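You operate a simulated robot arm through the tools that you are given. There is no shell and no other tool.

Carry out the task below with a simulated two-armed robot. There is one attempt and no reset: what you move stays moved.

Task
Clear winder A's top guides: tension down to 10 cN, disc into the dispenser, eye into the tray.
Fine: slacken before the arm swings aside; stand the eye up; leave the arm aside and the knob at free.
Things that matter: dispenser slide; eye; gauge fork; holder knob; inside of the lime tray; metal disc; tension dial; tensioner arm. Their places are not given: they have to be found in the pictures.

Only the result counts: the job must be done as asked and must still hold three seconds after the hand-in. Knocking over, shifting, dropping, spilling or breaking anything else fails it.

Robot
Two 7-joint arms with fingered hands on one trunk that stands fixed in place. Base frame: the origin is at the foot of the trunk, x ahead of it, y to its left, z up. Readings come in mm, degrees, newtons and seconds.
The left shoulder is at [70, 139, 1133], the right one opposite. With the tool pointing down near the work surface each hand reaches from about 440 to 840 mm from the base axis, measured 20 degrees to its own side. Payload 3.9 kg a hand.
Tool frame (each hand has its own): the origin (TCP) lies between the finger pads and is the grasp point; the fingertips stand 29 mm ahead of it; z points along the fingers, y is the line along which they close. The gripper opens to 100 mm. The gripper's body begins 34 mm behind the TCP. The gripper is a hand of 5 fingers: y runs from the thumb to the fingers, the wrist lies at [-15, -105, -177] in the tool frame.
Orientation is that of the tool frame in the base frame, as a unit quaternion [x, y, z, w]. With the fingers straight down and the wrist toward the robot, the tool's x, y and z point along [0, 1, 0], [1, 0, 0] and [0, 0, -1] of the base frame.

Tools
- The arms move only by the tool move_arm. It takes "left_motion", "right_motion" or both (then of equal length, played together; a hand with none holds still); each is one flat list of numbers, 6 for each row, row after row: the shift along the tool's x, y, z in units of 200 mm (1.0 is 200 mm), then the turn, a rotation vector about the tool's x, y, z in units of 180 degrees (1.0 is 180 degrees). In form: [x, y, z, ax, ay, az, x, y, z, ax, ay, az, ...]. A call has 1 to 20 rows; each row is the pose to reach, as a shift and turn from the pose commanded when the call began, along the tool's axes at that moment. A call with a number of a shift or a turn outside -1 to 1 is refused whole. A row lasts 0.2 s, in which the tool goes at most 50 mm and 8.6 degrees; a call with a longer step from one row to the next is refused whole. Where a pose cannot be reached the arm comes as near as it can. A force on the tool above 40 N (or 10 N above the force at the start of the call, whichever is more), or a blocked arm, ends the call early, and 0.2 s more pass. In this call time passes only in rows, and 0.2 s behind the last. It gives the time, the measured TCP pose, the force on the tool (base axes), the opening and the grip force at its end, in the units of the frame above (readings bear some noise), with the torque about the TCP (base axes, N m) and any sound that the robot's microphone picked up.
- Cameras (640 x 400 px; columns grow to the right, rows downward): "scene" is now at [142.4, -1.6, 1481]; the picture's right is [-0.08, -1.00, 0.00], its down [-0.43, 0.03, -0.90] and it looks along [0.90, -0.07, -0.43] (base axes); focal length 239 px, centre (320, 200). "left" rides on the left gripper at [-66, -86, -121] in its tool frame; the picture's right is [-0.76, -0.31, 0.58], its down [0.59, -0.70, 0.40] and it looks along [0.28, 0.64, 0.71] (tool axes); focal length 247 px, centre (320, 200). "right" rides on the right gripper at [66, -86, -121] in its tool frame; the picture's right is [-0.76, 0.31, -0.58], its down [-0.59, -0.70, 0.40] and it looks along [-0.28, 0.64, 0.71] (tool axes); focal length 247 px, centre (320, 200).
- get_image(camera): a new picture of that camera. No time passes.
- slide_trunk(by): slides the trunk up (or, below 0, down) by that many mm; the arms and the scene camera ride with it, the base frame stays. It gives what a move gives, with no picture.
- finger_targets(index, middle, ring, little, thumb_bend, thumb_turn, hand): sets how far each is bent, from 0 (flat) to 1 (curled in); at 0.3 the hand is open as for a grip, at 0.7 the pads meet at the TCP. One left out holds its place. A second passes; each finger stops where it meets its share of the squeeze, and holds until it gets a number again. It is the only way to open and close the hand. It gives what a move gives, with no picture; readings hold the bend of each and the force on index, middle, ring, little, thumb and palm. thumb_turn goes from beside the hand (0) to across from the fingers (1), as for a grip.
- pan_tilt(pan, tilt): turns the head with the scene camera to pan (to the left, within 86 degrees either way) and tilt (down, from -29 to 69), counted from straight ahead of the robot. It gives what a move gives.
- locate(camera, pixels): for up to 12 pixels [column, row] of the newest picture of that camera ("zoom" is the newest enlarged one), the place [x, y, z] in the base frame of the surface seen there, good to about 2 mm, but the place of the scene camera against the robot may be out by one fixed shift of up to 18 mm in any direction. No time passes.
- zoom(camera, box): a new picture of the part [left, top, right, bottom] of that camera's present view, enlarged. No time passes.
- sign_off(): hands the job in; it is judged then, once.

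Unless the task says otherwise, let go and move clear before handing in.

The tools are called as name(argument=value, ...) on one line, values as JSON. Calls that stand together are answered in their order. move_arm: Moves the arms, as the interface text tells. Its arguments: {"type":"object","properties":{"left_motion":{"type":"array"},"right_motion":{"type":"array"}},"required":[]} The other tools are called the same way: slide_trunk (by) slides the trunk up or down; finger_targets (index, middle, ring, little, thumb_bend, thumb_turn, hand) moves the fingers one by one; pan_tilt (pan, tilt) turns the head that bears the scene camera; get_image (camera) takes a picture; locate (camera, pixels) gives the place of the surface under pixels of a picture; zoom (camera, box) takes an enlarged picture of a part of a camera's view; sign_off () hands the job in.

At the start:

```text
time: 0.0
left_position: [447.1, 221.0, 1393.6]
left_ee_rot: [0.708, 0.707, 0.001, 0.0]
left_contact_force: [0.4, 0.1, -0.2]
left_torque: [0.02, 0.0, 0.0]
left_finger_gap: 100.0
left_finger_force: 0.1
left_shape: jaw
left_bend: [0.3, 0.3, 0.3, 0.3, 0.3, 0.98]
left_finger forces: [0.1, 0.0, 0.0, 0.0, 0.0, 0.0]
right_position: [392.2, -183.9, 1362.0]
right_ee_rot: [0.706, 0.708, 0.0, -0.001]
right_contact_force: [0.3, 0.6, 0.4]
right_torque: [0.0, 0.01, -0.03]
right_finger_gap: 99.9
right_finger_force: 0.0
right_shape: jaw
right_bend: [0.3, 0.3, 0.3, 0.3, 0.3, 0.98]
right_finger forces: [0.0, 0.1, 0.1, 0.0, 0.0, 0.1]
trunk travel left (down, up): [-775.0, 65.0]
head pan, tilt: [-4.5, 25.3]
```

scene: 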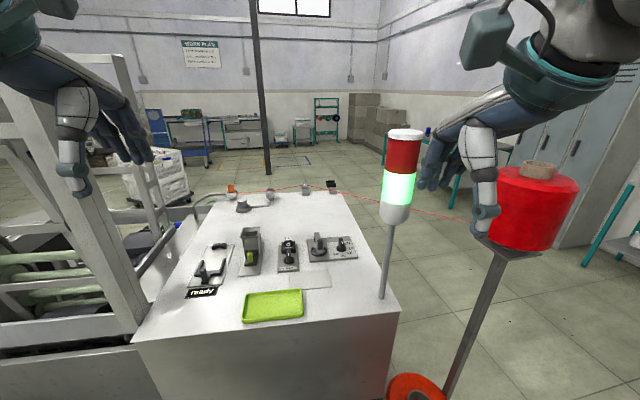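
right: 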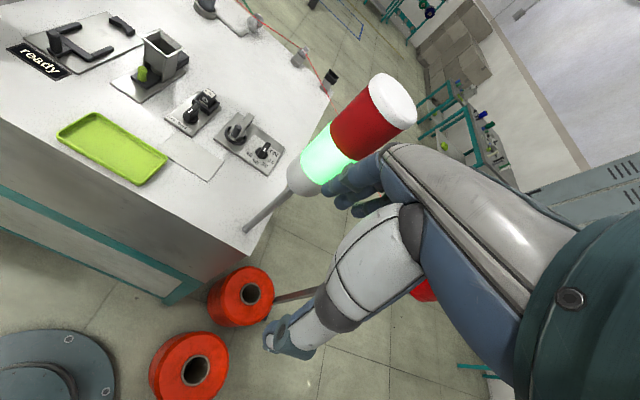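
left: 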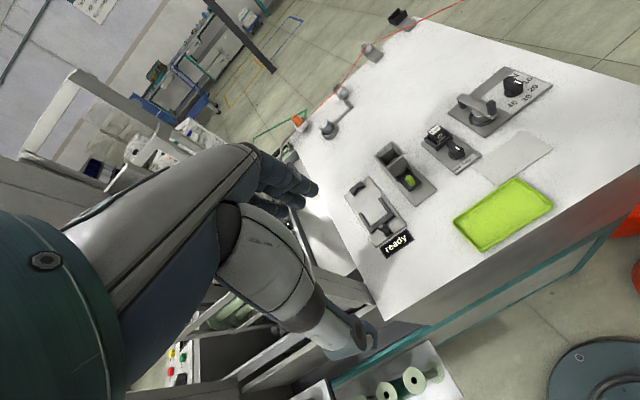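

The table holds a gauge fork (scene ~210,270), a dispenser (~250,250), a holder with knob (~288,255), and a tensioner with dial (~330,245), plus the lime tray (~272,305). I'll zoom in to look at each.

zoom(camera="scene", box=[180, 220, 280, 300])

zoom(camera="scene", box=[265, 220, 365, 290])

zoom(camera="left", box=[400, 60, 560, 190])

zoom(camera="left", box=[330, 130, 460, 260])

```text
5.00 times, centred on (230, 260) of scene
```

zoom: 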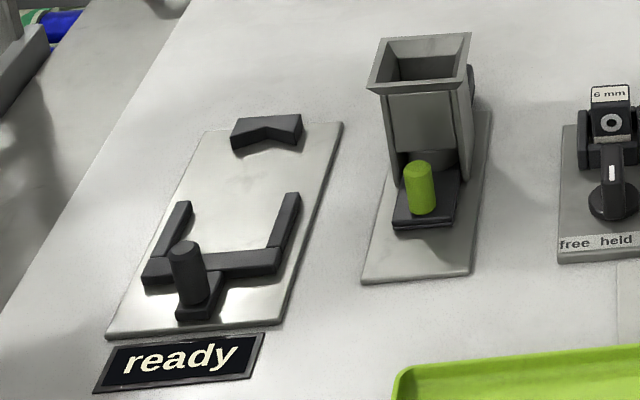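

```text
5.71 times, centred on (315, 255) of scene
```

zoom: 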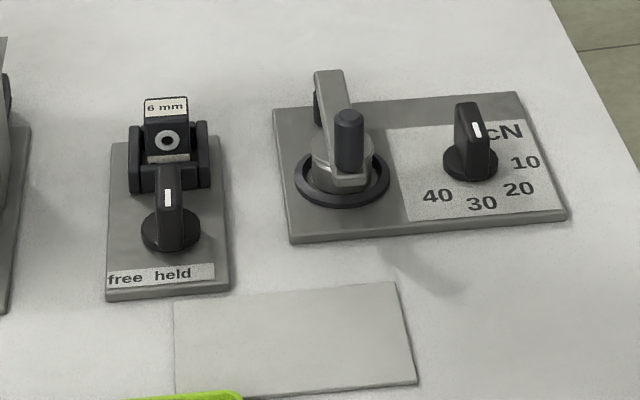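

```text
3.08 times, centred on (480, 125) of left
```

zoom: 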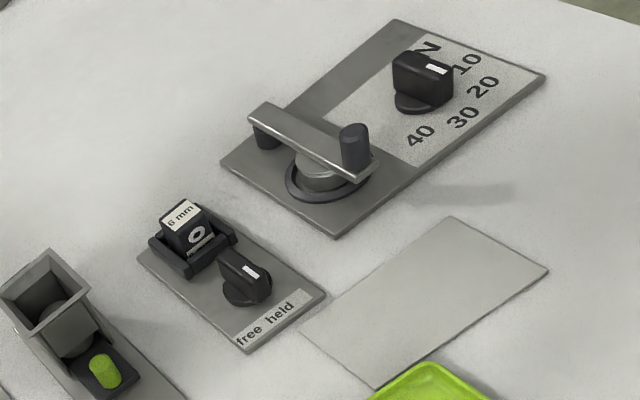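

```text
3.08 times, centred on (395, 195) of left
```

zoom: 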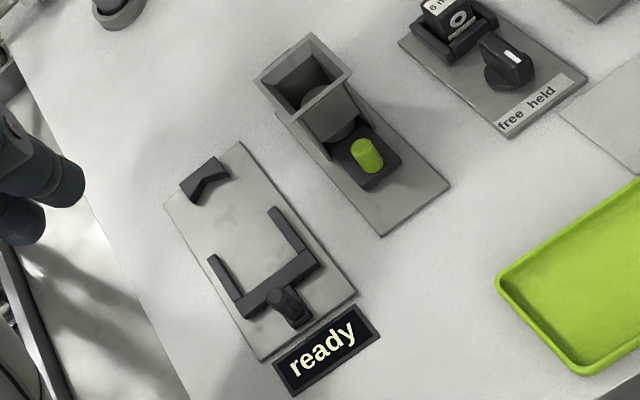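

The zooms show the tensioner arm with a handle over a ring, a four-number dial, a "free/held" knob in front of a clamped 6 mm eye, a hopper dispenser with a lime slide knob, and a fork gauge. I'll locate these from the left-hand camera.

locate(camera="left", pixels=[[514, 84], [491, 103], [461, 100], [455, 147], [438, 130], [485, 122], [540, 150], [505, 210], [409, 178], [388, 152], [382, 220], [360, 188]])

zoom(camera="left", box=[450, 60, 560, 140])

zoom(camera="right", box=[150, 80, 290, 180])

zoom(camera="right", box=[0, 0, 200, 120])

```text
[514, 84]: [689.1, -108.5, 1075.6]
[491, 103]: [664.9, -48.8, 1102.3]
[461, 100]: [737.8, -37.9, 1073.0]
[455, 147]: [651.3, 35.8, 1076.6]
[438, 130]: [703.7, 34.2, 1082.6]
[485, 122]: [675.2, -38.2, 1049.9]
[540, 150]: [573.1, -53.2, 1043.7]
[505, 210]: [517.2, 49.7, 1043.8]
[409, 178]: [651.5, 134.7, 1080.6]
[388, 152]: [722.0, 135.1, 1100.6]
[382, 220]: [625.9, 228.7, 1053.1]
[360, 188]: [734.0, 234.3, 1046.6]
```

```text
5.00 times, centred on (505, 100) of left
```

zoom: 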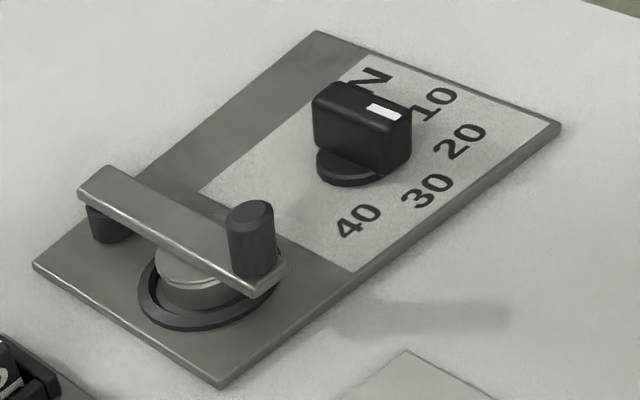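

```text
4.00 times, centred on (220, 130) of right
```

zoom: 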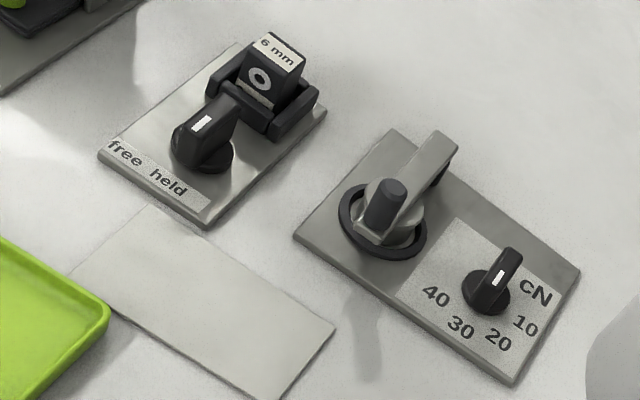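

```text
3.20 times, centred on (100, 60) of right
```

zoom: 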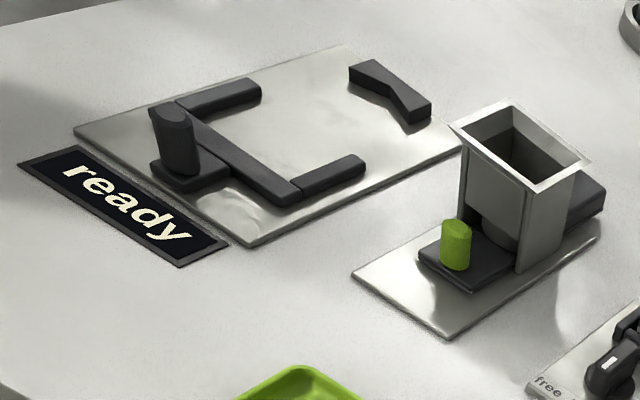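

The tabletop is at z≈1043, and the dial looks to be near 20–30. There is also a "WORK PLAN" poster at (201,54), so I'll read it and look more closely at the dial and knob.

zoom(camera="scene", box=[176, 35, 226, 72])

zoom(camera="right", box=[245, 130, 295, 170])

zoom(camera="left", box=[420, 110, 480, 175])

zoom(camera="scene", box=[200, 175, 360, 230])

```text
10.81 times, centred on (201, 54) of scene
```

zoom: 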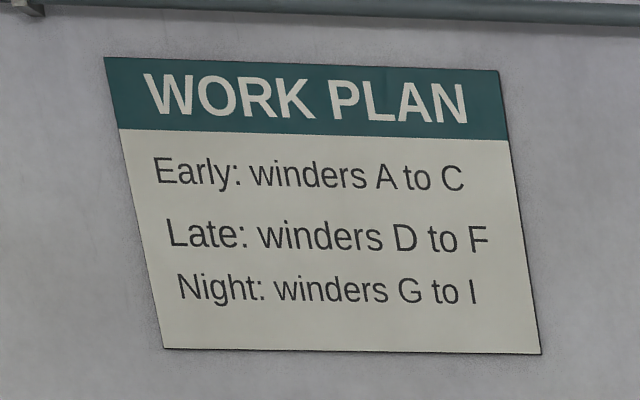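

```text
10.00 times, centred on (270, 150) of right
```

zoom: 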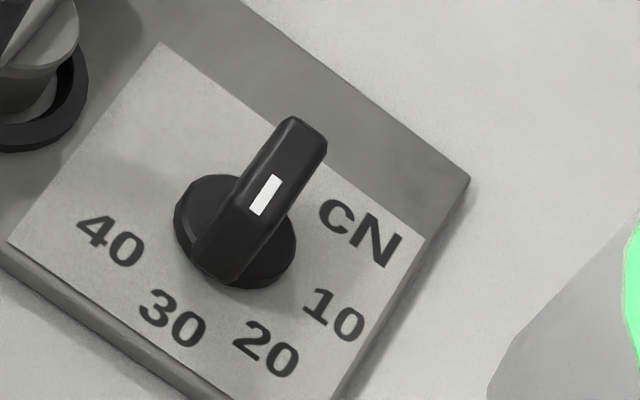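

```text
6.15 times, centred on (450, 142) of left
```

zoom: 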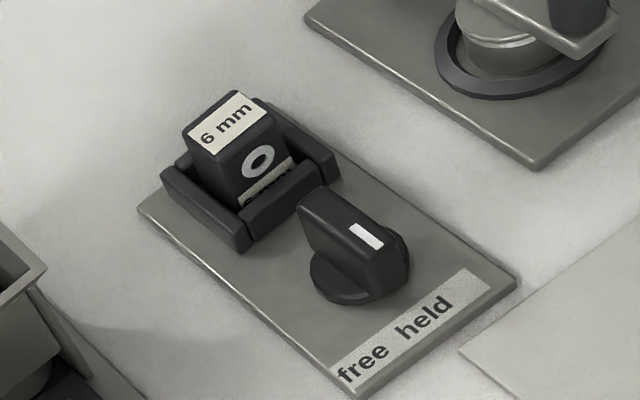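

```text
4.00 times, centred on (280, 202) of scene
```

zoom: 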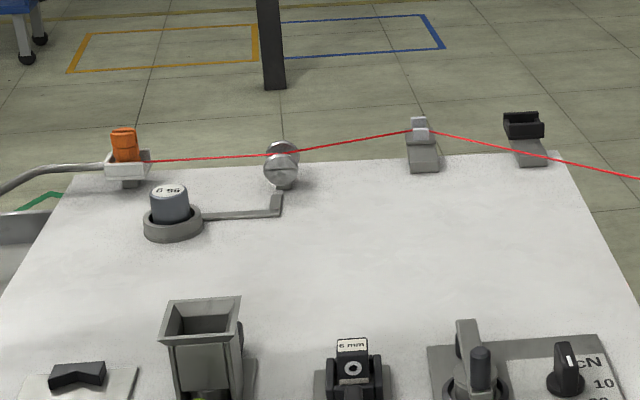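

The poster only lists shifts. The dial mark seems to point toward the near side (between 20 and 30), so I'll locate its numerals, mark ends and base to get angles.

locate(camera="right", pixels=[[249, 154], [255.2, 161.8], [264.6, 164.8], [271.3, 161.4], [265.8, 147.8], [263.2, 151], [270, 143], [266, 146], [274.5, 144], [254, 155], [256, 148], [267, 158]])

locate(camera="left", pixels=[[457, 147], [458, 149], [449, 141], [451, 139], [449, 158], [466, 154], [454, 170], [469, 161], [434, 127], [440, 137], [430, 133], [446, 122]])

```text
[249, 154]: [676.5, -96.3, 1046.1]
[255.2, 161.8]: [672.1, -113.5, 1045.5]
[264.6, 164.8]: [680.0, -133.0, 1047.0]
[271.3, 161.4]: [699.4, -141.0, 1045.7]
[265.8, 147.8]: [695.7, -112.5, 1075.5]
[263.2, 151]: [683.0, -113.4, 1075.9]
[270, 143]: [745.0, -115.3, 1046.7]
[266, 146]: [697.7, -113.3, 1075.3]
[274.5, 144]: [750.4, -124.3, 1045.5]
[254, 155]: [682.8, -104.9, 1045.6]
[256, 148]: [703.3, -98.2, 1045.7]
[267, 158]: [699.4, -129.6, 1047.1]
```

```text
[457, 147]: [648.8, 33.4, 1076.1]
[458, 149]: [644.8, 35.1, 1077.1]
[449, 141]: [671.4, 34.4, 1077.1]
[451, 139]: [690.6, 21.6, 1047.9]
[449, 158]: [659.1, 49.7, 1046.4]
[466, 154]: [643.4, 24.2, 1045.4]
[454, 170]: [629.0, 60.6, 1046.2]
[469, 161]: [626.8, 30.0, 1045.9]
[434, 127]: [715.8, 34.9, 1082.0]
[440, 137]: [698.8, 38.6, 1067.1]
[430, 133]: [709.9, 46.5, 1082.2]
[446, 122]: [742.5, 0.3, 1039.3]
```

Marks and numerals give: dial centre ≈(701,-112) with its mark pointing toward the robot at 30, and the holder knob near (660,36) pointing at "held". I'll check where the signal tower stands, then bring the left hand nearer for a closer look.

locate(camera="scene", pixels=[[384, 294], [390, 245], [395, 213], [403, 150], [500, 240], [530, 200], [395, 310], [140, 337], [265, 190], [340, 190], [325, 242], [288, 243]])

move_arm(left_motion=[-0.09, 0.09, 0.16, 0, 0, 0, -0.18, 0.18, 0.32, 0, 0, 0, -0.27, 0.27, 0.48, 0, 0, 0, -0.36, 0.36, 0.64, 0, 0, 0, -0.45, 0.45, 0.8, 0, 0, 0, -0.54, 0.54, 0.96, 0, 0, 0])

get_image(camera="left")

get_image(camera="scene")

```text
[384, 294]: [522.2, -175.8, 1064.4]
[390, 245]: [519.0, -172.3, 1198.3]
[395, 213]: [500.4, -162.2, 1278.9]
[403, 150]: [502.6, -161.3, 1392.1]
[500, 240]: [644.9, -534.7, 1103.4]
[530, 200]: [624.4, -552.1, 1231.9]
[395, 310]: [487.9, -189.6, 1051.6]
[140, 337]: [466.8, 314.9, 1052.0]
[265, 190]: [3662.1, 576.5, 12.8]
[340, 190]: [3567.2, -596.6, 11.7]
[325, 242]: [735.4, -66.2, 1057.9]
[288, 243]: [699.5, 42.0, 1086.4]
```

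```text
time: 1.4
left_position: [558.4, 109.0, 1201.9]
left_ee_rot: [0.707, 0.707, 0.0, 0.0]
left_contact_force: [0.2, -0.8, -0.4]
left_torque: [-0.04, 0.0, -0.02]
left_finger_gap: 99.5
left_finger_force: 0.0
left_shape: jaw
left_bend: [0.3, 0.3, 0.3, 0.3, 0.3, 0.98]
left_finger forces: [0.0, 0.1, 0.0, 0.1, 0.0, 0.0]
right_position: [393.5, -185.2, 1360.2]
right_ee_rot: [0.707, 0.707, 0.001, 0.0]
right_contact_force: [0.3, -0.4, -0.1]
right_torque: [-0.01, -0.02, 0.05]
right_finger_gap: 99.8
right_finger_force: 0.1
right_shape: jaw
right_bend: [0.3, 0.3, 0.3, 0.3, 0.3, 0.98]
right_finger forces: [0.0, 0.0, 0.1, 0.1, 0.1, 0.0]
trunk travel left (down, up): [-775.0, 65.0]
head pan, tilt: [-4.5, 25.3]
```

```text
taken
```

left: 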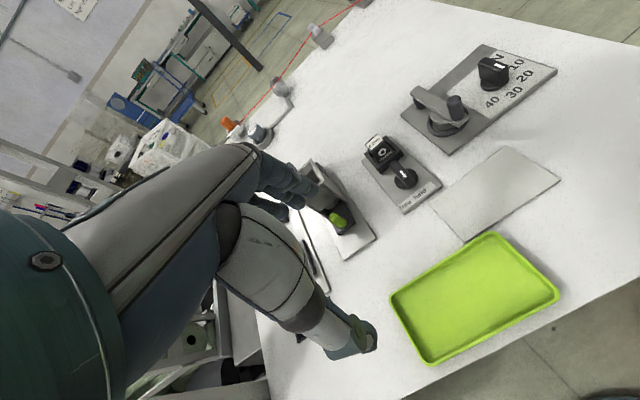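

```text
taken
```

scene: 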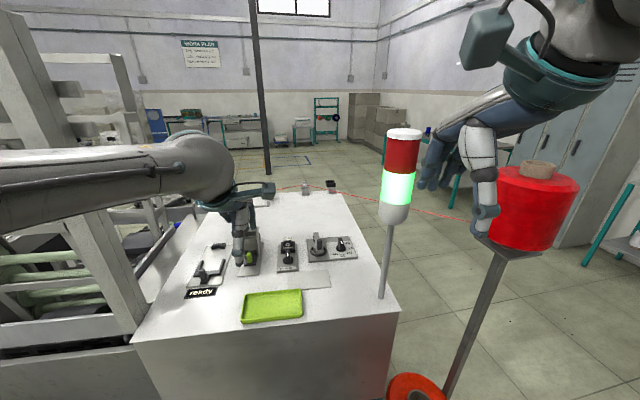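

The tower stands near (525,-180) and would obstruct the right arm, so I plan to use the left hand throughout. I'll bring the left hand over toward the tensioner for closer views.

move_arm(left_motion=[-0.15, 0.07, 0.05, 0, 0, 0, -0.3, 0.14, 0.1, 0, 0, 0, -0.445, 0.2, 0.15, 0, 0, 0])

get_image(camera="left")

get_image(camera="scene")

```text
time: 2.2
left_position: [596.2, 23.7, 1172.8]
left_ee_rot: [0.707, 0.707, 0.0, 0.001]
left_contact_force: [-0.8, -0.4, -0.1]
left_torque: [0.03, 0.0, -0.01]
left_finger_gap: 99.9
left_finger_force: 0.0
left_shape: jaw
left_bend: [0.3, 0.3, 0.3, 0.3, 0.3, 0.98]
left_finger forces: [0.1, 0.0, 0.0, 0.0, 0.0, 0.0]
right_position: [391.3, -183.0, 1360.6]
right_ee_rot: [0.706, 0.708, 0.0, 0.0]
right_contact_force: [-0.1, -0.1, -0.8]
right_torque: [0.02, -0.03, 0.0]
right_finger_gap: 99.6
right_finger_force: 0.0
right_shape: jaw
right_bend: [0.3, 0.3, 0.3, 0.3, 0.3, 0.98]
right_finger forces: [0.1, 0.0, 0.1, 0.0, 0.1, 0.0]
trunk travel left (down, up): [-775.0, 65.0]
head pan, tilt: [-4.5, 25.3]
```

```text
taken
```

left: 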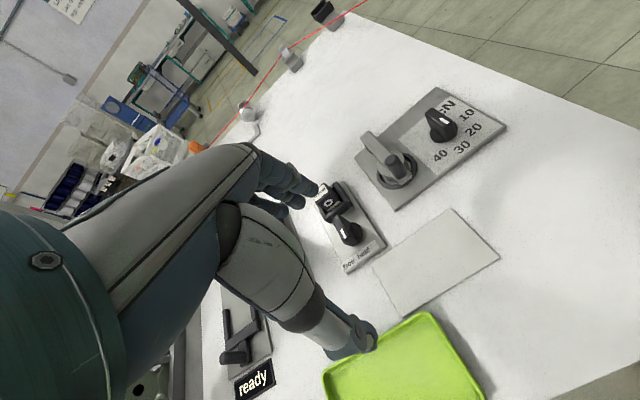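

```text
taken
```

scene: 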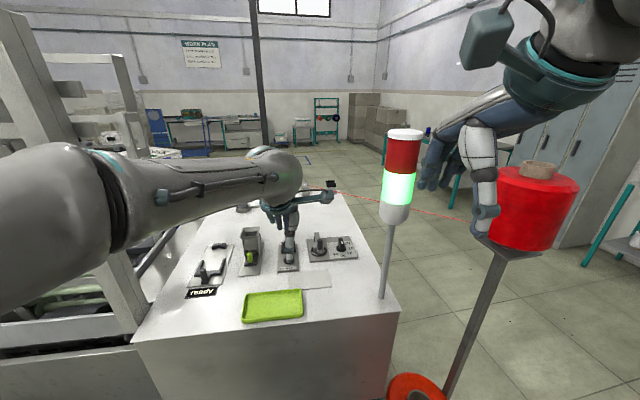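

zoom(camera="left", box=[345, 80, 515, 215])

zoom(camera="left", box=[300, 170, 400, 280])

locate(camera="left", pixels=[[441, 156], [462, 146], [473, 129], [468, 114], [444, 119], [436, 112], [395, 158], [370, 135], [410, 168], [366, 150], [397, 210], [505, 126]])

```text
2.96 times, centred on (430, 148) of left
```

zoom: 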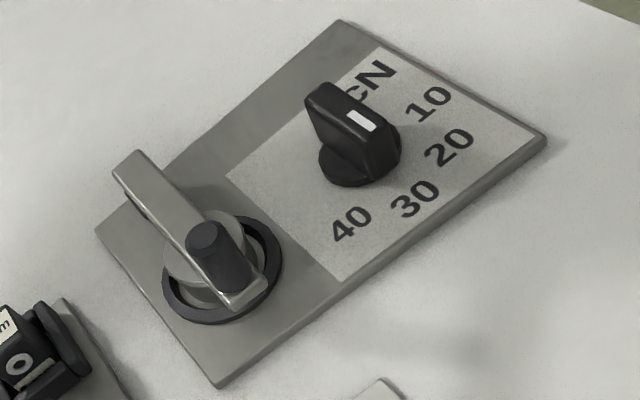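

```text
3.64 times, centred on (350, 225) of left
```

zoom: 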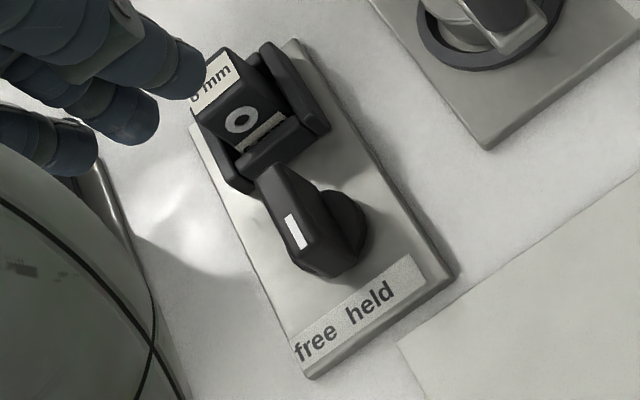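

```text
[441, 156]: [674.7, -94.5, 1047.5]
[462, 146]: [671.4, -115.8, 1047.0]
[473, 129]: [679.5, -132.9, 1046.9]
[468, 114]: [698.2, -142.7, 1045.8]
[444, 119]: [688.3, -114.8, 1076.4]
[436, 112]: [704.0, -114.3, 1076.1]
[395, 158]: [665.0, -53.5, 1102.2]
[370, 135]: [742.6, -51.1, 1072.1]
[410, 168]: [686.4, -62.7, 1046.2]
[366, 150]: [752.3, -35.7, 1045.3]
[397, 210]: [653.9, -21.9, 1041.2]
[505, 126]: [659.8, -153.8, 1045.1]
```

The close views confirm the dial at 30 (mark at 182°, numerals about 40° apart, 10 at ≈264°), with the arm running along y≈-51 from about x=748 to its handle at (664,-51). Now I'll measure the holder and eye more closely.

zoom(camera="left", box=[310, 175, 390, 275])

locate(camera="left", pixels=[[343.5, 233], [340, 225], [336, 217], [328, 209], [349.5, 265], [363.7, 253.3], [347, 272], [386, 245.6], [331, 202], [320, 200], [333, 212], [345, 200]])

locate(camera="left", pixels=[[392, 155], [398, 162], [389, 172], [383, 165], [401, 172], [412, 158], [395, 182], [405, 180], [386, 180], [415, 165], [378, 143], [364, 134]])

```text
4.00 times, centred on (350, 225) of left
```

zoom: 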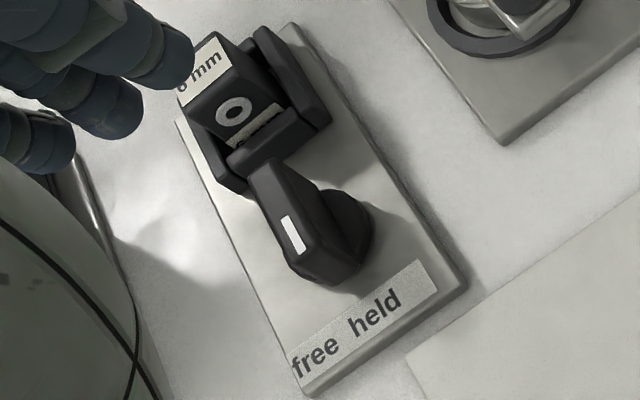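

```text
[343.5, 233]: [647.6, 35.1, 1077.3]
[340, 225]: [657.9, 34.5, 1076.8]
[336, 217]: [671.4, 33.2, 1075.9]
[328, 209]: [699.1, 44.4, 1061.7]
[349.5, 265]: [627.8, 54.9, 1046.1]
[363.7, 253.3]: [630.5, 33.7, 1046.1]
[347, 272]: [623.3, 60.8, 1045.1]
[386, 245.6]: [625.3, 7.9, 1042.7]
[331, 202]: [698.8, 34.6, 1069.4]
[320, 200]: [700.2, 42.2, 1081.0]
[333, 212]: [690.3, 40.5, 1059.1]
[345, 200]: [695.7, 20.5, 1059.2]
```

```text
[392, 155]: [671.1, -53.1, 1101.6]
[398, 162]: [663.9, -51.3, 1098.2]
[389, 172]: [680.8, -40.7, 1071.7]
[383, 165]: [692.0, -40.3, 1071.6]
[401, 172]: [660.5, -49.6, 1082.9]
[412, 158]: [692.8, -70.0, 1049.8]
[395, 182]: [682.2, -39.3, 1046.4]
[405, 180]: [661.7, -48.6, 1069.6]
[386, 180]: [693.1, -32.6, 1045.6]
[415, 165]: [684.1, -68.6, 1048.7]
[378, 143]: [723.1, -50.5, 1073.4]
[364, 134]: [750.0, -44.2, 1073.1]
```

The holder knob's centre is ≈(660,34) pointing at "held" (180°), and "free" lies at ≈147°. I'll inspect the hand's shape now to see how wide the finger array is.

zoom(camera="scene", box=[240, 170, 350, 280])

get_image(camera="right")

zoom(camera="left", box=[220, 150, 400, 380])

```text
3.64 times, centred on (295, 225) of scene
```

zoom: 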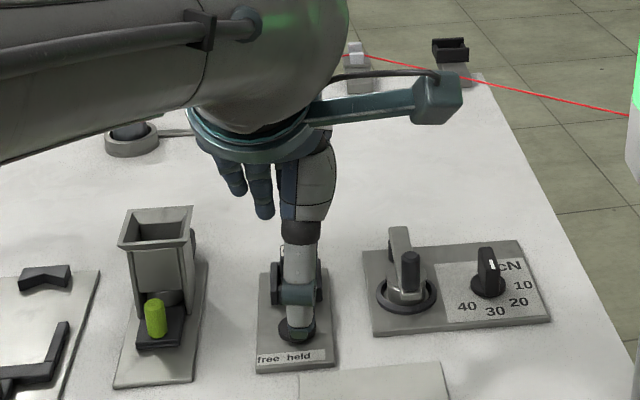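

```text
taken
```

right: 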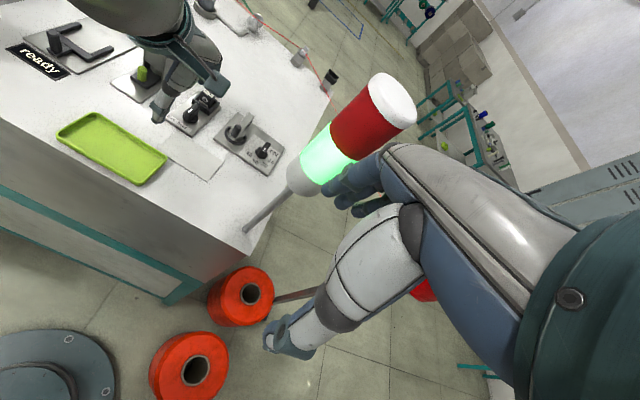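

```text
1.74 times, centred on (310, 265) of left
```

zoom: 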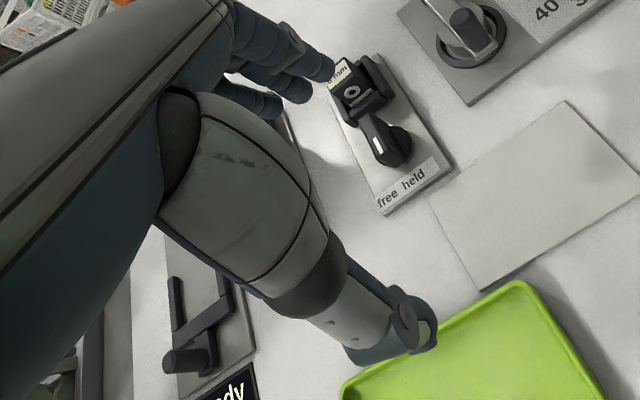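

The fingers point down with the thumb on the robot side; only the index seems opposite the thumb. I'll measure fingertip places relative to the TCP.

locate(camera="left", pixels=[[316, 190], [310, 185], [300, 203], [294, 196], [282, 211], [276, 204], [370, 345], [374, 332], [355, 345], [340, 335], [300, 165], [352, 320]])

```text
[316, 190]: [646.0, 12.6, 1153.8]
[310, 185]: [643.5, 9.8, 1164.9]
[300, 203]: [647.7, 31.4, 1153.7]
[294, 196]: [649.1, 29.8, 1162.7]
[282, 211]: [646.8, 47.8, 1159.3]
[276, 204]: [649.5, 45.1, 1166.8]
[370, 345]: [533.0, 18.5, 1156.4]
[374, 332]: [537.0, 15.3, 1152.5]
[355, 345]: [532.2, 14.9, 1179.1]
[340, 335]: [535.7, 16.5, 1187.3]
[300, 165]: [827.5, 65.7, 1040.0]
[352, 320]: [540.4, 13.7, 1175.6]
```

The thumb lies opposite index and middle, with the ring and little fingers extending to tool +x. I'll shape a narrower pinch (ring and little curled) while high above the table, then turn and carry the hand over the dial.

finger_targets(hand="left", index=0.5, middle=0.5, ring=1.0, little=1.0, thumb_bend=0.5)

move_arm(left_motion=[-0.06, 0.04, 0, 0, 0, 0.045, -0.12, 0.08, 0, 0, 0, 0.09, -0.18, 0.13, 0, 0, 0, 0.135, -0.24, 0.18, 0, 0, 0, 0.18, -0.3, 0.22, 0, 0, 0, 0.225])

get_image(camera="scene")

get_image(camera="left")

```text
time: 3.2
left_position: [595.2, 24.3, 1172.8]
left_ee_rot: [0.707, 0.708, 0.0, 0.001]
left_contact_force: [-0.3, -0.4, -0.7]
left_torque: [0.01, -0.04, 0.02]
left_finger_gap: 50.8
left_finger_force: 0.1
left_shape: fingers
left_bend: [0.5, 0.5, 1.0, 1.0, 0.5, 0.98]
left_finger forces: [0.0, 0.0, 0.0, 0.0, 0.1, 0.0]
right_position: [392.9, -183.4, 1360.8]
right_ee_rot: [0.707, 0.708, 0.001, 0.0]
right_contact_force: [0.1, -0.1, 0.0]
right_torque: [-0.02, -0.02, 0.01]
right_finger_gap: 99.7
right_finger_force: 0.1
right_shape: jaw
right_bend: [0.3, 0.3, 0.3, 0.3, 0.3, 0.98]
right_finger forces: [0.0, 0.0, 0.0, 0.0, 0.0, 0.0]
trunk travel left (down, up): [-775.0, 65.0]
head pan, tilt: [-4.5, 25.3]
```

```text
time: 4.4
left_position: [640.0, -36.1, 1171.0]
left_ee_rot: [0.909, 0.417, 0.0, 0.001]
left_contact_force: [0.1, 0.0, -0.4]
left_torque: [0.02, 0.02, 0.0]
left_finger_gap: 50.5
left_finger_force: 0.1
left_shape: fingers
left_bend: [0.5, 0.5, 1.0, 1.0, 0.5, 0.98]
left_finger forces: [0.1, 0.1, 0.0, 0.0, 0.0, 0.0]
right_position: [393.3, -182.7, 1359.5]
right_ee_rot: [0.707, 0.707, 0.001, 0.0]
right_contact_force: [-0.7, -0.3, 0.9]
right_torque: [0.02, -0.03, -0.04]
right_finger_gap: 99.7
right_finger_force: 0.1
right_shape: jaw
right_bend: [0.3, 0.3, 0.3, 0.3, 0.3, 0.98]
right_finger forces: [0.1, 0.0, 0.1, 0.0, 0.0, 0.0]
trunk travel left (down, up): [-775.0, 65.0]
head pan, tilt: [-4.5, 25.3]
```

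```text
taken
```

scene: 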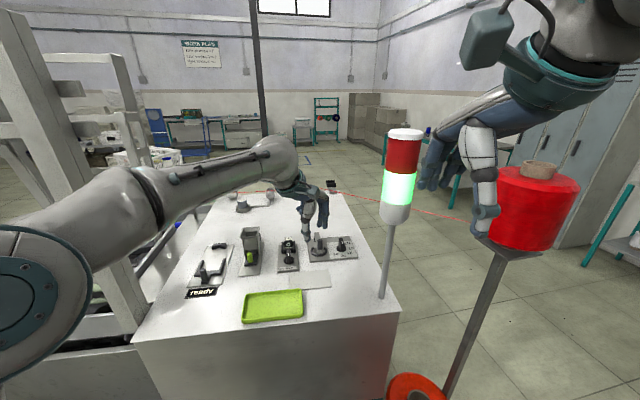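

```text
taken
```

left: 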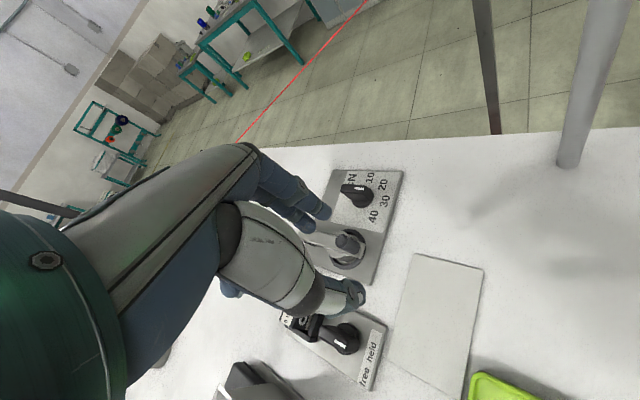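

The hand turned smoothly to yaw ≈-41° and the pinch is 50 mm open. I'll continue to yaw -86° above the dial at (700,-112).

move_arm(left_motion=[-0.015, 0.079, 0, 0, 0, 0.042, -0.03, 0.158, 0, 0, 0, 0.084, -0.045, 0.237, 0, 0, 0, 0.126, -0.06, 0.316, 0, 0, 0, 0.168, -0.075, 0.395, 0, 0, 0, 0.21, -0.09, 0.475, 0, 0, 0, 0.251])

get_image(camera="scene")

get_image(camera="left")

```text
time: 5.8
left_position: [638.2, -75.1, 1151.5]
left_ee_rot: [0.998, 0.057, 0.001, -0.002]
left_contact_force: [-0.7, 0.2, -0.2]
left_torque: [0.01, 0.0, 0.02]
left_finger_gap: 50.3
left_finger_force: 0.2
left_shape: fingers
left_bend: [0.5, 0.5, 1.0, 1.0, 0.5, 0.98]
left_finger forces: [0.1, 0.1, 0.0, 0.0, 0.0, 0.1]
left hand out of reach, approached as far as the arm can: row 3, 4, 5, 6
right_position: [391.2, -185.6, 1359.8]
right_ee_rot: [0.707, 0.708, 0.001, 0.0]
right_contact_force: [0.0, -0.8, -1.2]
right_torque: [0.03, 0.0, 0.02]
right_finger_gap: 99.8
right_finger_force: 0.1
right_shape: jaw
right_bend: [0.3, 0.3, 0.3, 0.3, 0.3, 0.98]
right_finger forces: [0.0, 0.0, 0.0, 0.0, 0.0, 0.0]
trunk travel left (down, up): [-775.0, 65.0]
head pan, tilt: [-4.5, 25.3]
```

```text
taken
```

scene: 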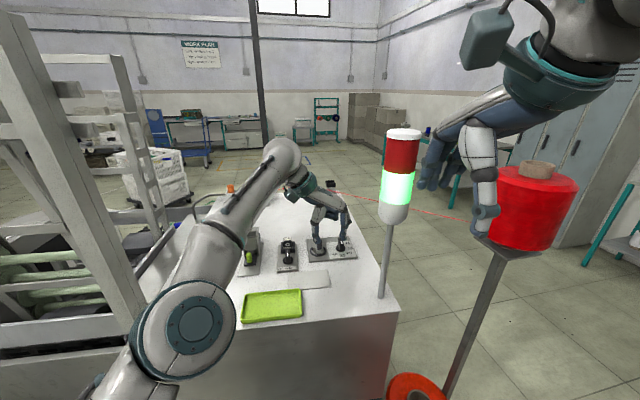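

```text
taken
```

left: 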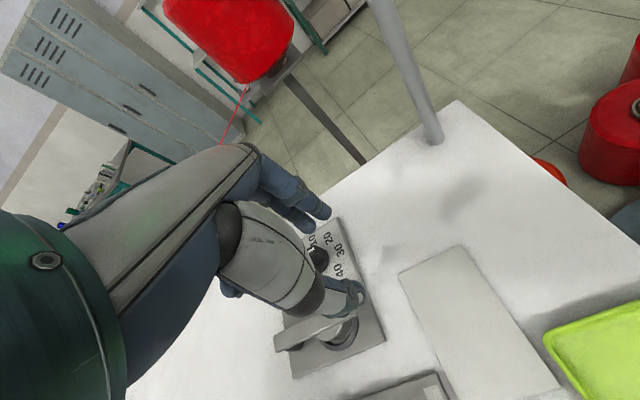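

The reach ran out at yaw -84° (stopped at (638,-75,1151)), so a straight perpendicular grip on the bar isn't available that way. I'll raise the trunk 60 mm to gain reach and back the yaw off to about -55°, then see where I land.

slide_trunk(by=60)

move_arm(left_motion=[0, 0, 0, 0, 0, -0.04, 0, 0, 0, 0, 0, -0.08, 0, 0, 0, 0, 0, -0.12, 0, 0, 0, 0, 0, -0.16])

get_image(camera="left")

get_image(camera="scene")

```text
time: 6.8
left_position: [638.4, -74.5, 1211.1]
left_ee_rot: [0.998, 0.059, 0.0, 0.0]
left_contact_force: [-0.1, -0.7, 0.6]
left_torque: [-0.01, -0.01, 0.02]
left_finger_gap: 50.1
left_finger_force: 0.2
left_shape: fingers
left_bend: [0.5, 0.5, 1.0, 1.0, 0.5, 0.98]
left_finger forces: [0.0, 0.1, 0.0, 0.0, 0.1, 0.0]
right_position: [392.1, -182.8, 1419.7]
right_ee_rot: [0.707, 0.708, 0.0, 0.001]
right_contact_force: [0.1, 0.1, 0.4]
right_torque: [-0.02, 0.0, -0.01]
right_finger_gap: 99.5
right_finger_force: 0.1
right_shape: jaw
right_bend: [0.3, 0.3, 0.3, 0.3, 0.3, 0.98]
right_finger forces: [0.0, 0.0, 0.1, 0.0, 0.1, 0.0]
trunk travel left (down, up): [-835.0, 5.0]
head pan, tilt: [-4.5, 25.3]
```

```text
time: 7.8
left_position: [637.1, -72.8, 1212.4]
left_ee_rot: [0.952, 0.307, 0.001, 0.001]
left_contact_force: [0.2, -0.3, -0.4]
left_torque: [-0.01, -0.01, 0.0]
left_finger_gap: 50.2
left_finger_force: 0.1
left_shape: fingers
left_bend: [0.5, 0.5, 1.0, 1.0, 0.5, 0.98]
left_finger forces: [0.0, 0.1, 0.1, 0.0, 0.0, 0.0]
right_position: [389.7, -183.8, 1420.8]
right_ee_rot: [0.707, 0.708, 0.001, 0.001]
right_contact_force: [0.4, 0.6, 0.9]
right_torque: [0.0, 0.0, 0.04]
right_finger_gap: 99.8
right_finger_force: 0.2
right_shape: jaw
right_bend: [0.3, 0.3, 0.3, 0.3, 0.3, 0.98]
right_finger forces: [0.0, 0.0, 0.0, 0.0, 0.1, 0.1]
trunk travel left (down, up): [-835.0, 5.0]
head pan, tilt: [-4.5, 25.3]
```

```text
taken
```

left: 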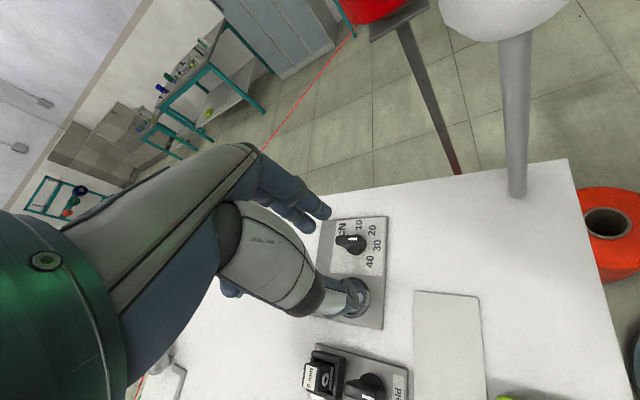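

```text
taken
```

scene: 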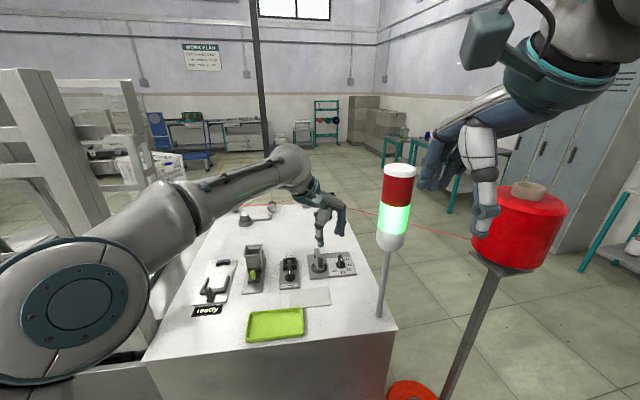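

The hand now holds (637,-73,1212) at yaw -54° and relative moves start from the reached pose. I'll refine the dial geometry from this nearer view.

zoom(camera="left", box=[310, 205, 400, 275])

locate(camera="left", pixels=[[369, 261], [377, 245], [372, 229], [359, 224], [355, 237], [345, 237], [339, 237], [360, 238], [358, 250], [350, 252], [345, 247], [362, 245]])

```text
5.71 times, centred on (355, 240) of left
```

zoom: 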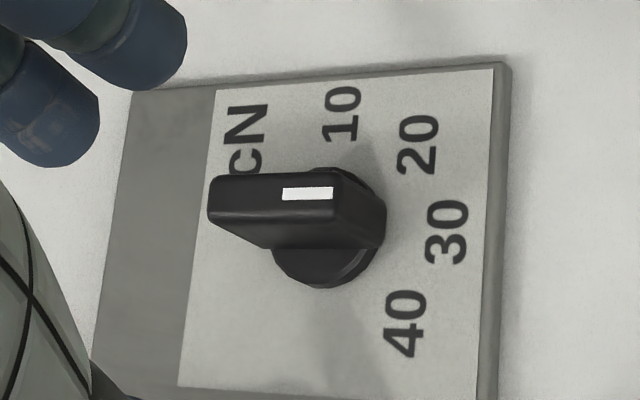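

```text
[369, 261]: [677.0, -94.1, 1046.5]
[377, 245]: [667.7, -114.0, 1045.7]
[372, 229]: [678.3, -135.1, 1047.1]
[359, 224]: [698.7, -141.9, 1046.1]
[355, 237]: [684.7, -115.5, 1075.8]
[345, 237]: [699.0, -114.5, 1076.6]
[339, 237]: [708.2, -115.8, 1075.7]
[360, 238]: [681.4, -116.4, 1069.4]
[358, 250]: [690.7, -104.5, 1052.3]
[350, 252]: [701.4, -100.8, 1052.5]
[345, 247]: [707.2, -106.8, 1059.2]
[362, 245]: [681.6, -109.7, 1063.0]
```

The dial axis comes out at ≈(698.5,-114), bar top z≈1076, with 30 at ≈182° and 10 at ≈272° (45° steps). I'll move down nearer above it at yaw -60° and check the alignment of the fingers.

locate(camera="left", pixels=[[323, 221], [386, 217], [383.5, 260], [381.5, 280], [335, 239], [357, 239.5], [334.5, 235], [357.5, 233]])

move_arm(left_motion=[0.027, 0.076, 0.09, 0, 0, 0.008, 0.053, 0.152, 0.18, 0, 0, 0.016, 0.08, 0.229, 0.27, 0, 0, 0.024, 0.107, 0.305, 0.36, 0, 0, 0.032])

get_image(camera="left")

get_image(camera="scene")

```text
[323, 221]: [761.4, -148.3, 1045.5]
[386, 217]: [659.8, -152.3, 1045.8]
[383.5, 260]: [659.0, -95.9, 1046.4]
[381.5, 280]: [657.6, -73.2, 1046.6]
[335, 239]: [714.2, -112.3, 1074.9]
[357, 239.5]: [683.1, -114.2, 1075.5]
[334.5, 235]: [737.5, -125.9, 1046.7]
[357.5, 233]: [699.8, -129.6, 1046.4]
```

```text
time: 8.8
left_position: [687.8, -104.5, 1138.2]
left_ee_rot: [0.966, 0.257, 0.0, 0.0]
left_contact_force: [-0.4, -0.1, -0.6]
left_torque: [-0.02, 0.03, -0.01]
left_finger_gap: 50.3
left_finger_force: 0.1
left_shape: fingers
left_bend: [0.5, 0.5, 1.0, 1.0, 0.5, 0.98]
left_finger forces: [0.1, 0.1, 0.0, 0.0, 0.0, 0.0]
left hand out of reach, approached as far as the arm can: row 4
right_position: [393.6, -183.8, 1420.1]
right_ee_rot: [0.708, 0.707, -0.001, 0.0]
right_contact_force: [0.2, -0.6, -0.8]
right_torque: [0.03, 0.02, 0.01]
right_finger_gap: 99.7
right_finger_force: 0.0
right_shape: jaw
right_bend: [0.3, 0.3, 0.3, 0.3, 0.3, 0.98]
right_finger forces: [0.0, 0.1, 0.0, 0.1, 0.1, 0.0]
trunk travel left (down, up): [-835.0, 5.0]
head pan, tilt: [-4.5, 25.3]
```

```text
taken
```

left: 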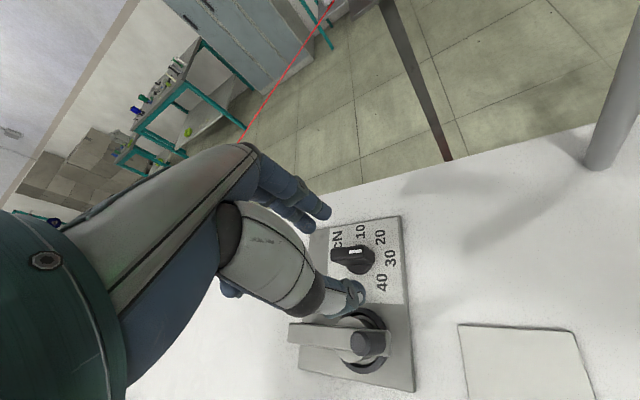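

```text
taken
```

scene: 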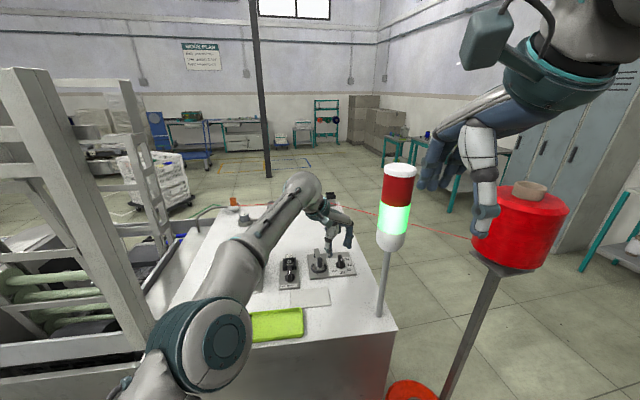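

The arm's limit is about 588 mm shoulder-to-wrist, so I'll tilt the hand 15° (fingers pointing slightly outward) to gain reach. I'll settle over the dial at yaw ≈-68°, z≈1110.

move_arm(left_motion=[0.006, 0.017, 0.035, -0.0208, -0.0015, 0.0111, 0.012, 0.034, 0.07, -0.0416, -0.003, 0.0222, 0.017, 0.051, 0.105, -0.0625, -0.0044, 0.0333, 0.023, 0.068, 0.14, -0.0833, -0.0058, 0.0444])

get_image(camera="left")

get_image(camera="scene")

```text
time: 9.8
left_position: [698.1, -113.6, 1108.6]
left_ee_rot: [0.973, 0.187, 0.026, 0.13]
left_contact_force: [-0.2, 0.1, -0.1]
left_torque: [0.0, 0.02, 0.0]
left_finger_gap: 50.3
left_finger_force: 0.0
left_shape: fingers
left_bend: [0.5, 0.5, 1.0, 1.0, 0.5, 0.98]
left_finger forces: [0.0, 0.0, 0.1, 0.0, 0.1, 0.0]
right_position: [391.7, -181.6, 1420.3]
right_ee_rot: [0.706, 0.708, 0.0, 0.0]
right_contact_force: [0.2, 1.0, 0.0]
right_torque: [0.02, 0.02, -0.02]
right_finger_gap: 99.6
right_finger_force: 0.0
right_shape: jaw
right_bend: [0.3, 0.3, 0.3, 0.3, 0.3, 0.98]
right_finger forces: [0.0, 0.1, 0.0, 0.1, 0.1, 0.1]
trunk travel left (down, up): [-835.0, 5.0]
head pan, tilt: [-4.5, 25.3]
```

```text
taken
```

left: 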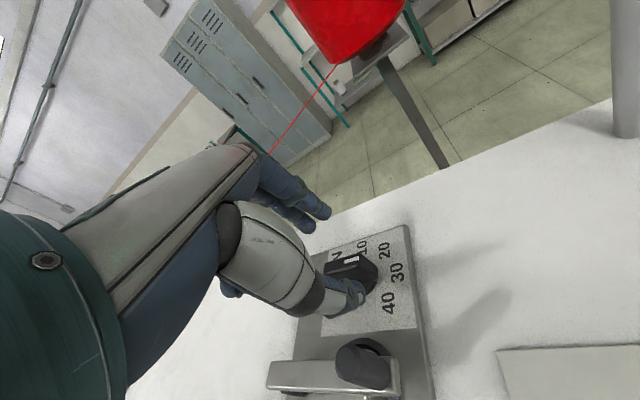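

```text
taken
```

scene: 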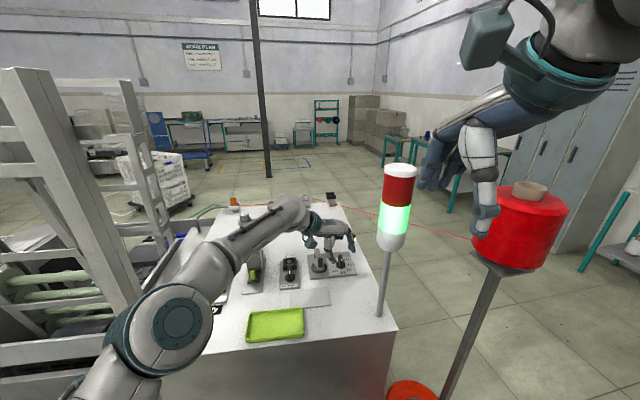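

It reached the pose. Zooming in on the pinch over the dial to check the thumb's and fingers' places before lowering.

zoom(camera="left", box=[270, 170, 440, 340])

zoom(camera="scene", box=[290, 200, 380, 290])

locate(camera="left", pixels=[[326, 208], [313, 226], [363, 290], [352, 296], [348, 284], [352, 258], [340, 266], [372, 275]])

```text
2.35 times, centred on (355, 255) of left
```

zoom: 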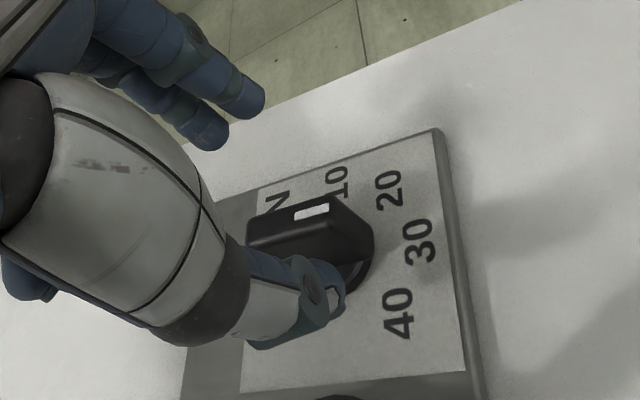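

```text
4.44 times, centred on (335, 245) of scene
```

zoom: 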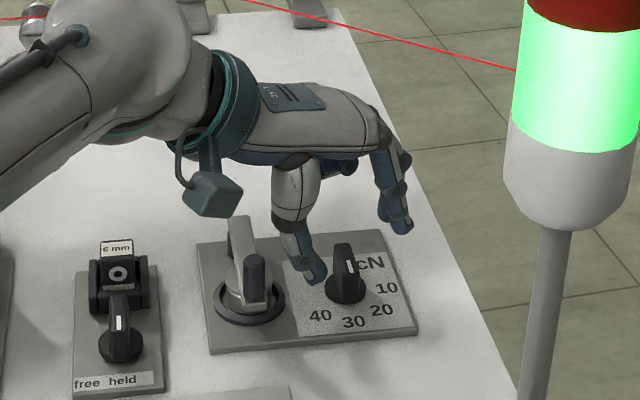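

```text
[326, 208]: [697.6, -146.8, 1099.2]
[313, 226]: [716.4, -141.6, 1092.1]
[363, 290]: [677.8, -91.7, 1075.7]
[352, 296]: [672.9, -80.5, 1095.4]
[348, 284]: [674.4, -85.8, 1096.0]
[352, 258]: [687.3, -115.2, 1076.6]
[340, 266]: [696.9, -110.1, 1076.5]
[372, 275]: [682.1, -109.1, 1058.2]
```

The thumb (tip at (678,-92)) is on the robot-left side of the bar and index/middle at y≈-145 on the other. I'll lower 22 mm so that the pads straddle the bar.

move_arm(left_motion=[0, -0.0145, 0.053, 0, 0, 0, 0, -0.0285, 0.106, 0, 0, 0])

zoom(camera="scene", box=[290, 200, 380, 290])

zoom(camera="left", box=[270, 170, 440, 340])

```text
time: 10.4
left_position: [696.2, -112.6, 1087.3]
left_ee_rot: [0.973, 0.187, 0.026, 0.129]
left_contact_force: [-0.2, 0.7, 2.1]
left_torque: [0.01, -0.01, 0.0]
left_finger_gap: 50.0
left_finger_force: 1.1
left_shape: fingers
left_bend: [0.5, 0.5, 1.0, 1.0, 0.5, 0.98]
left_finger forces: [0.0, 0.0, 0.1, 0.0, 1.6, 0.1]
right_position: [392.4, -182.8, 1422.2]
right_ee_rot: [0.706, 0.708, 0.0, -0.001]
right_contact_force: [0.4, -0.3, -0.3]
right_torque: [-0.02, 0.03, 0.03]
right_finger_gap: 99.7
right_finger_force: 0.1
right_shape: jaw
right_bend: [0.3, 0.3, 0.3, 0.3, 0.3, 0.98]
right_finger forces: [0.0, 0.0, 0.1, 0.1, 0.0, 0.0]
trunk travel left (down, up): [-835.0, 5.0]
head pan, tilt: [-4.5, 25.3]
```

```text
4.44 times, centred on (335, 245) of scene
```

zoom: 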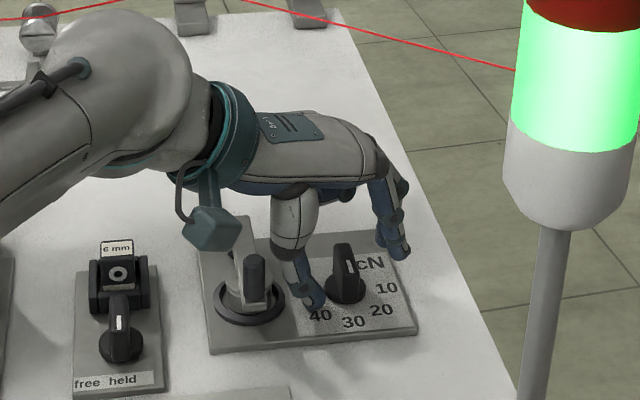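

```text
2.35 times, centred on (355, 255) of left
```

zoom: 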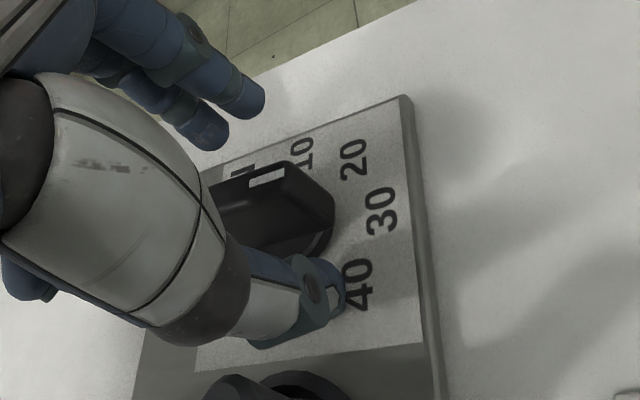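

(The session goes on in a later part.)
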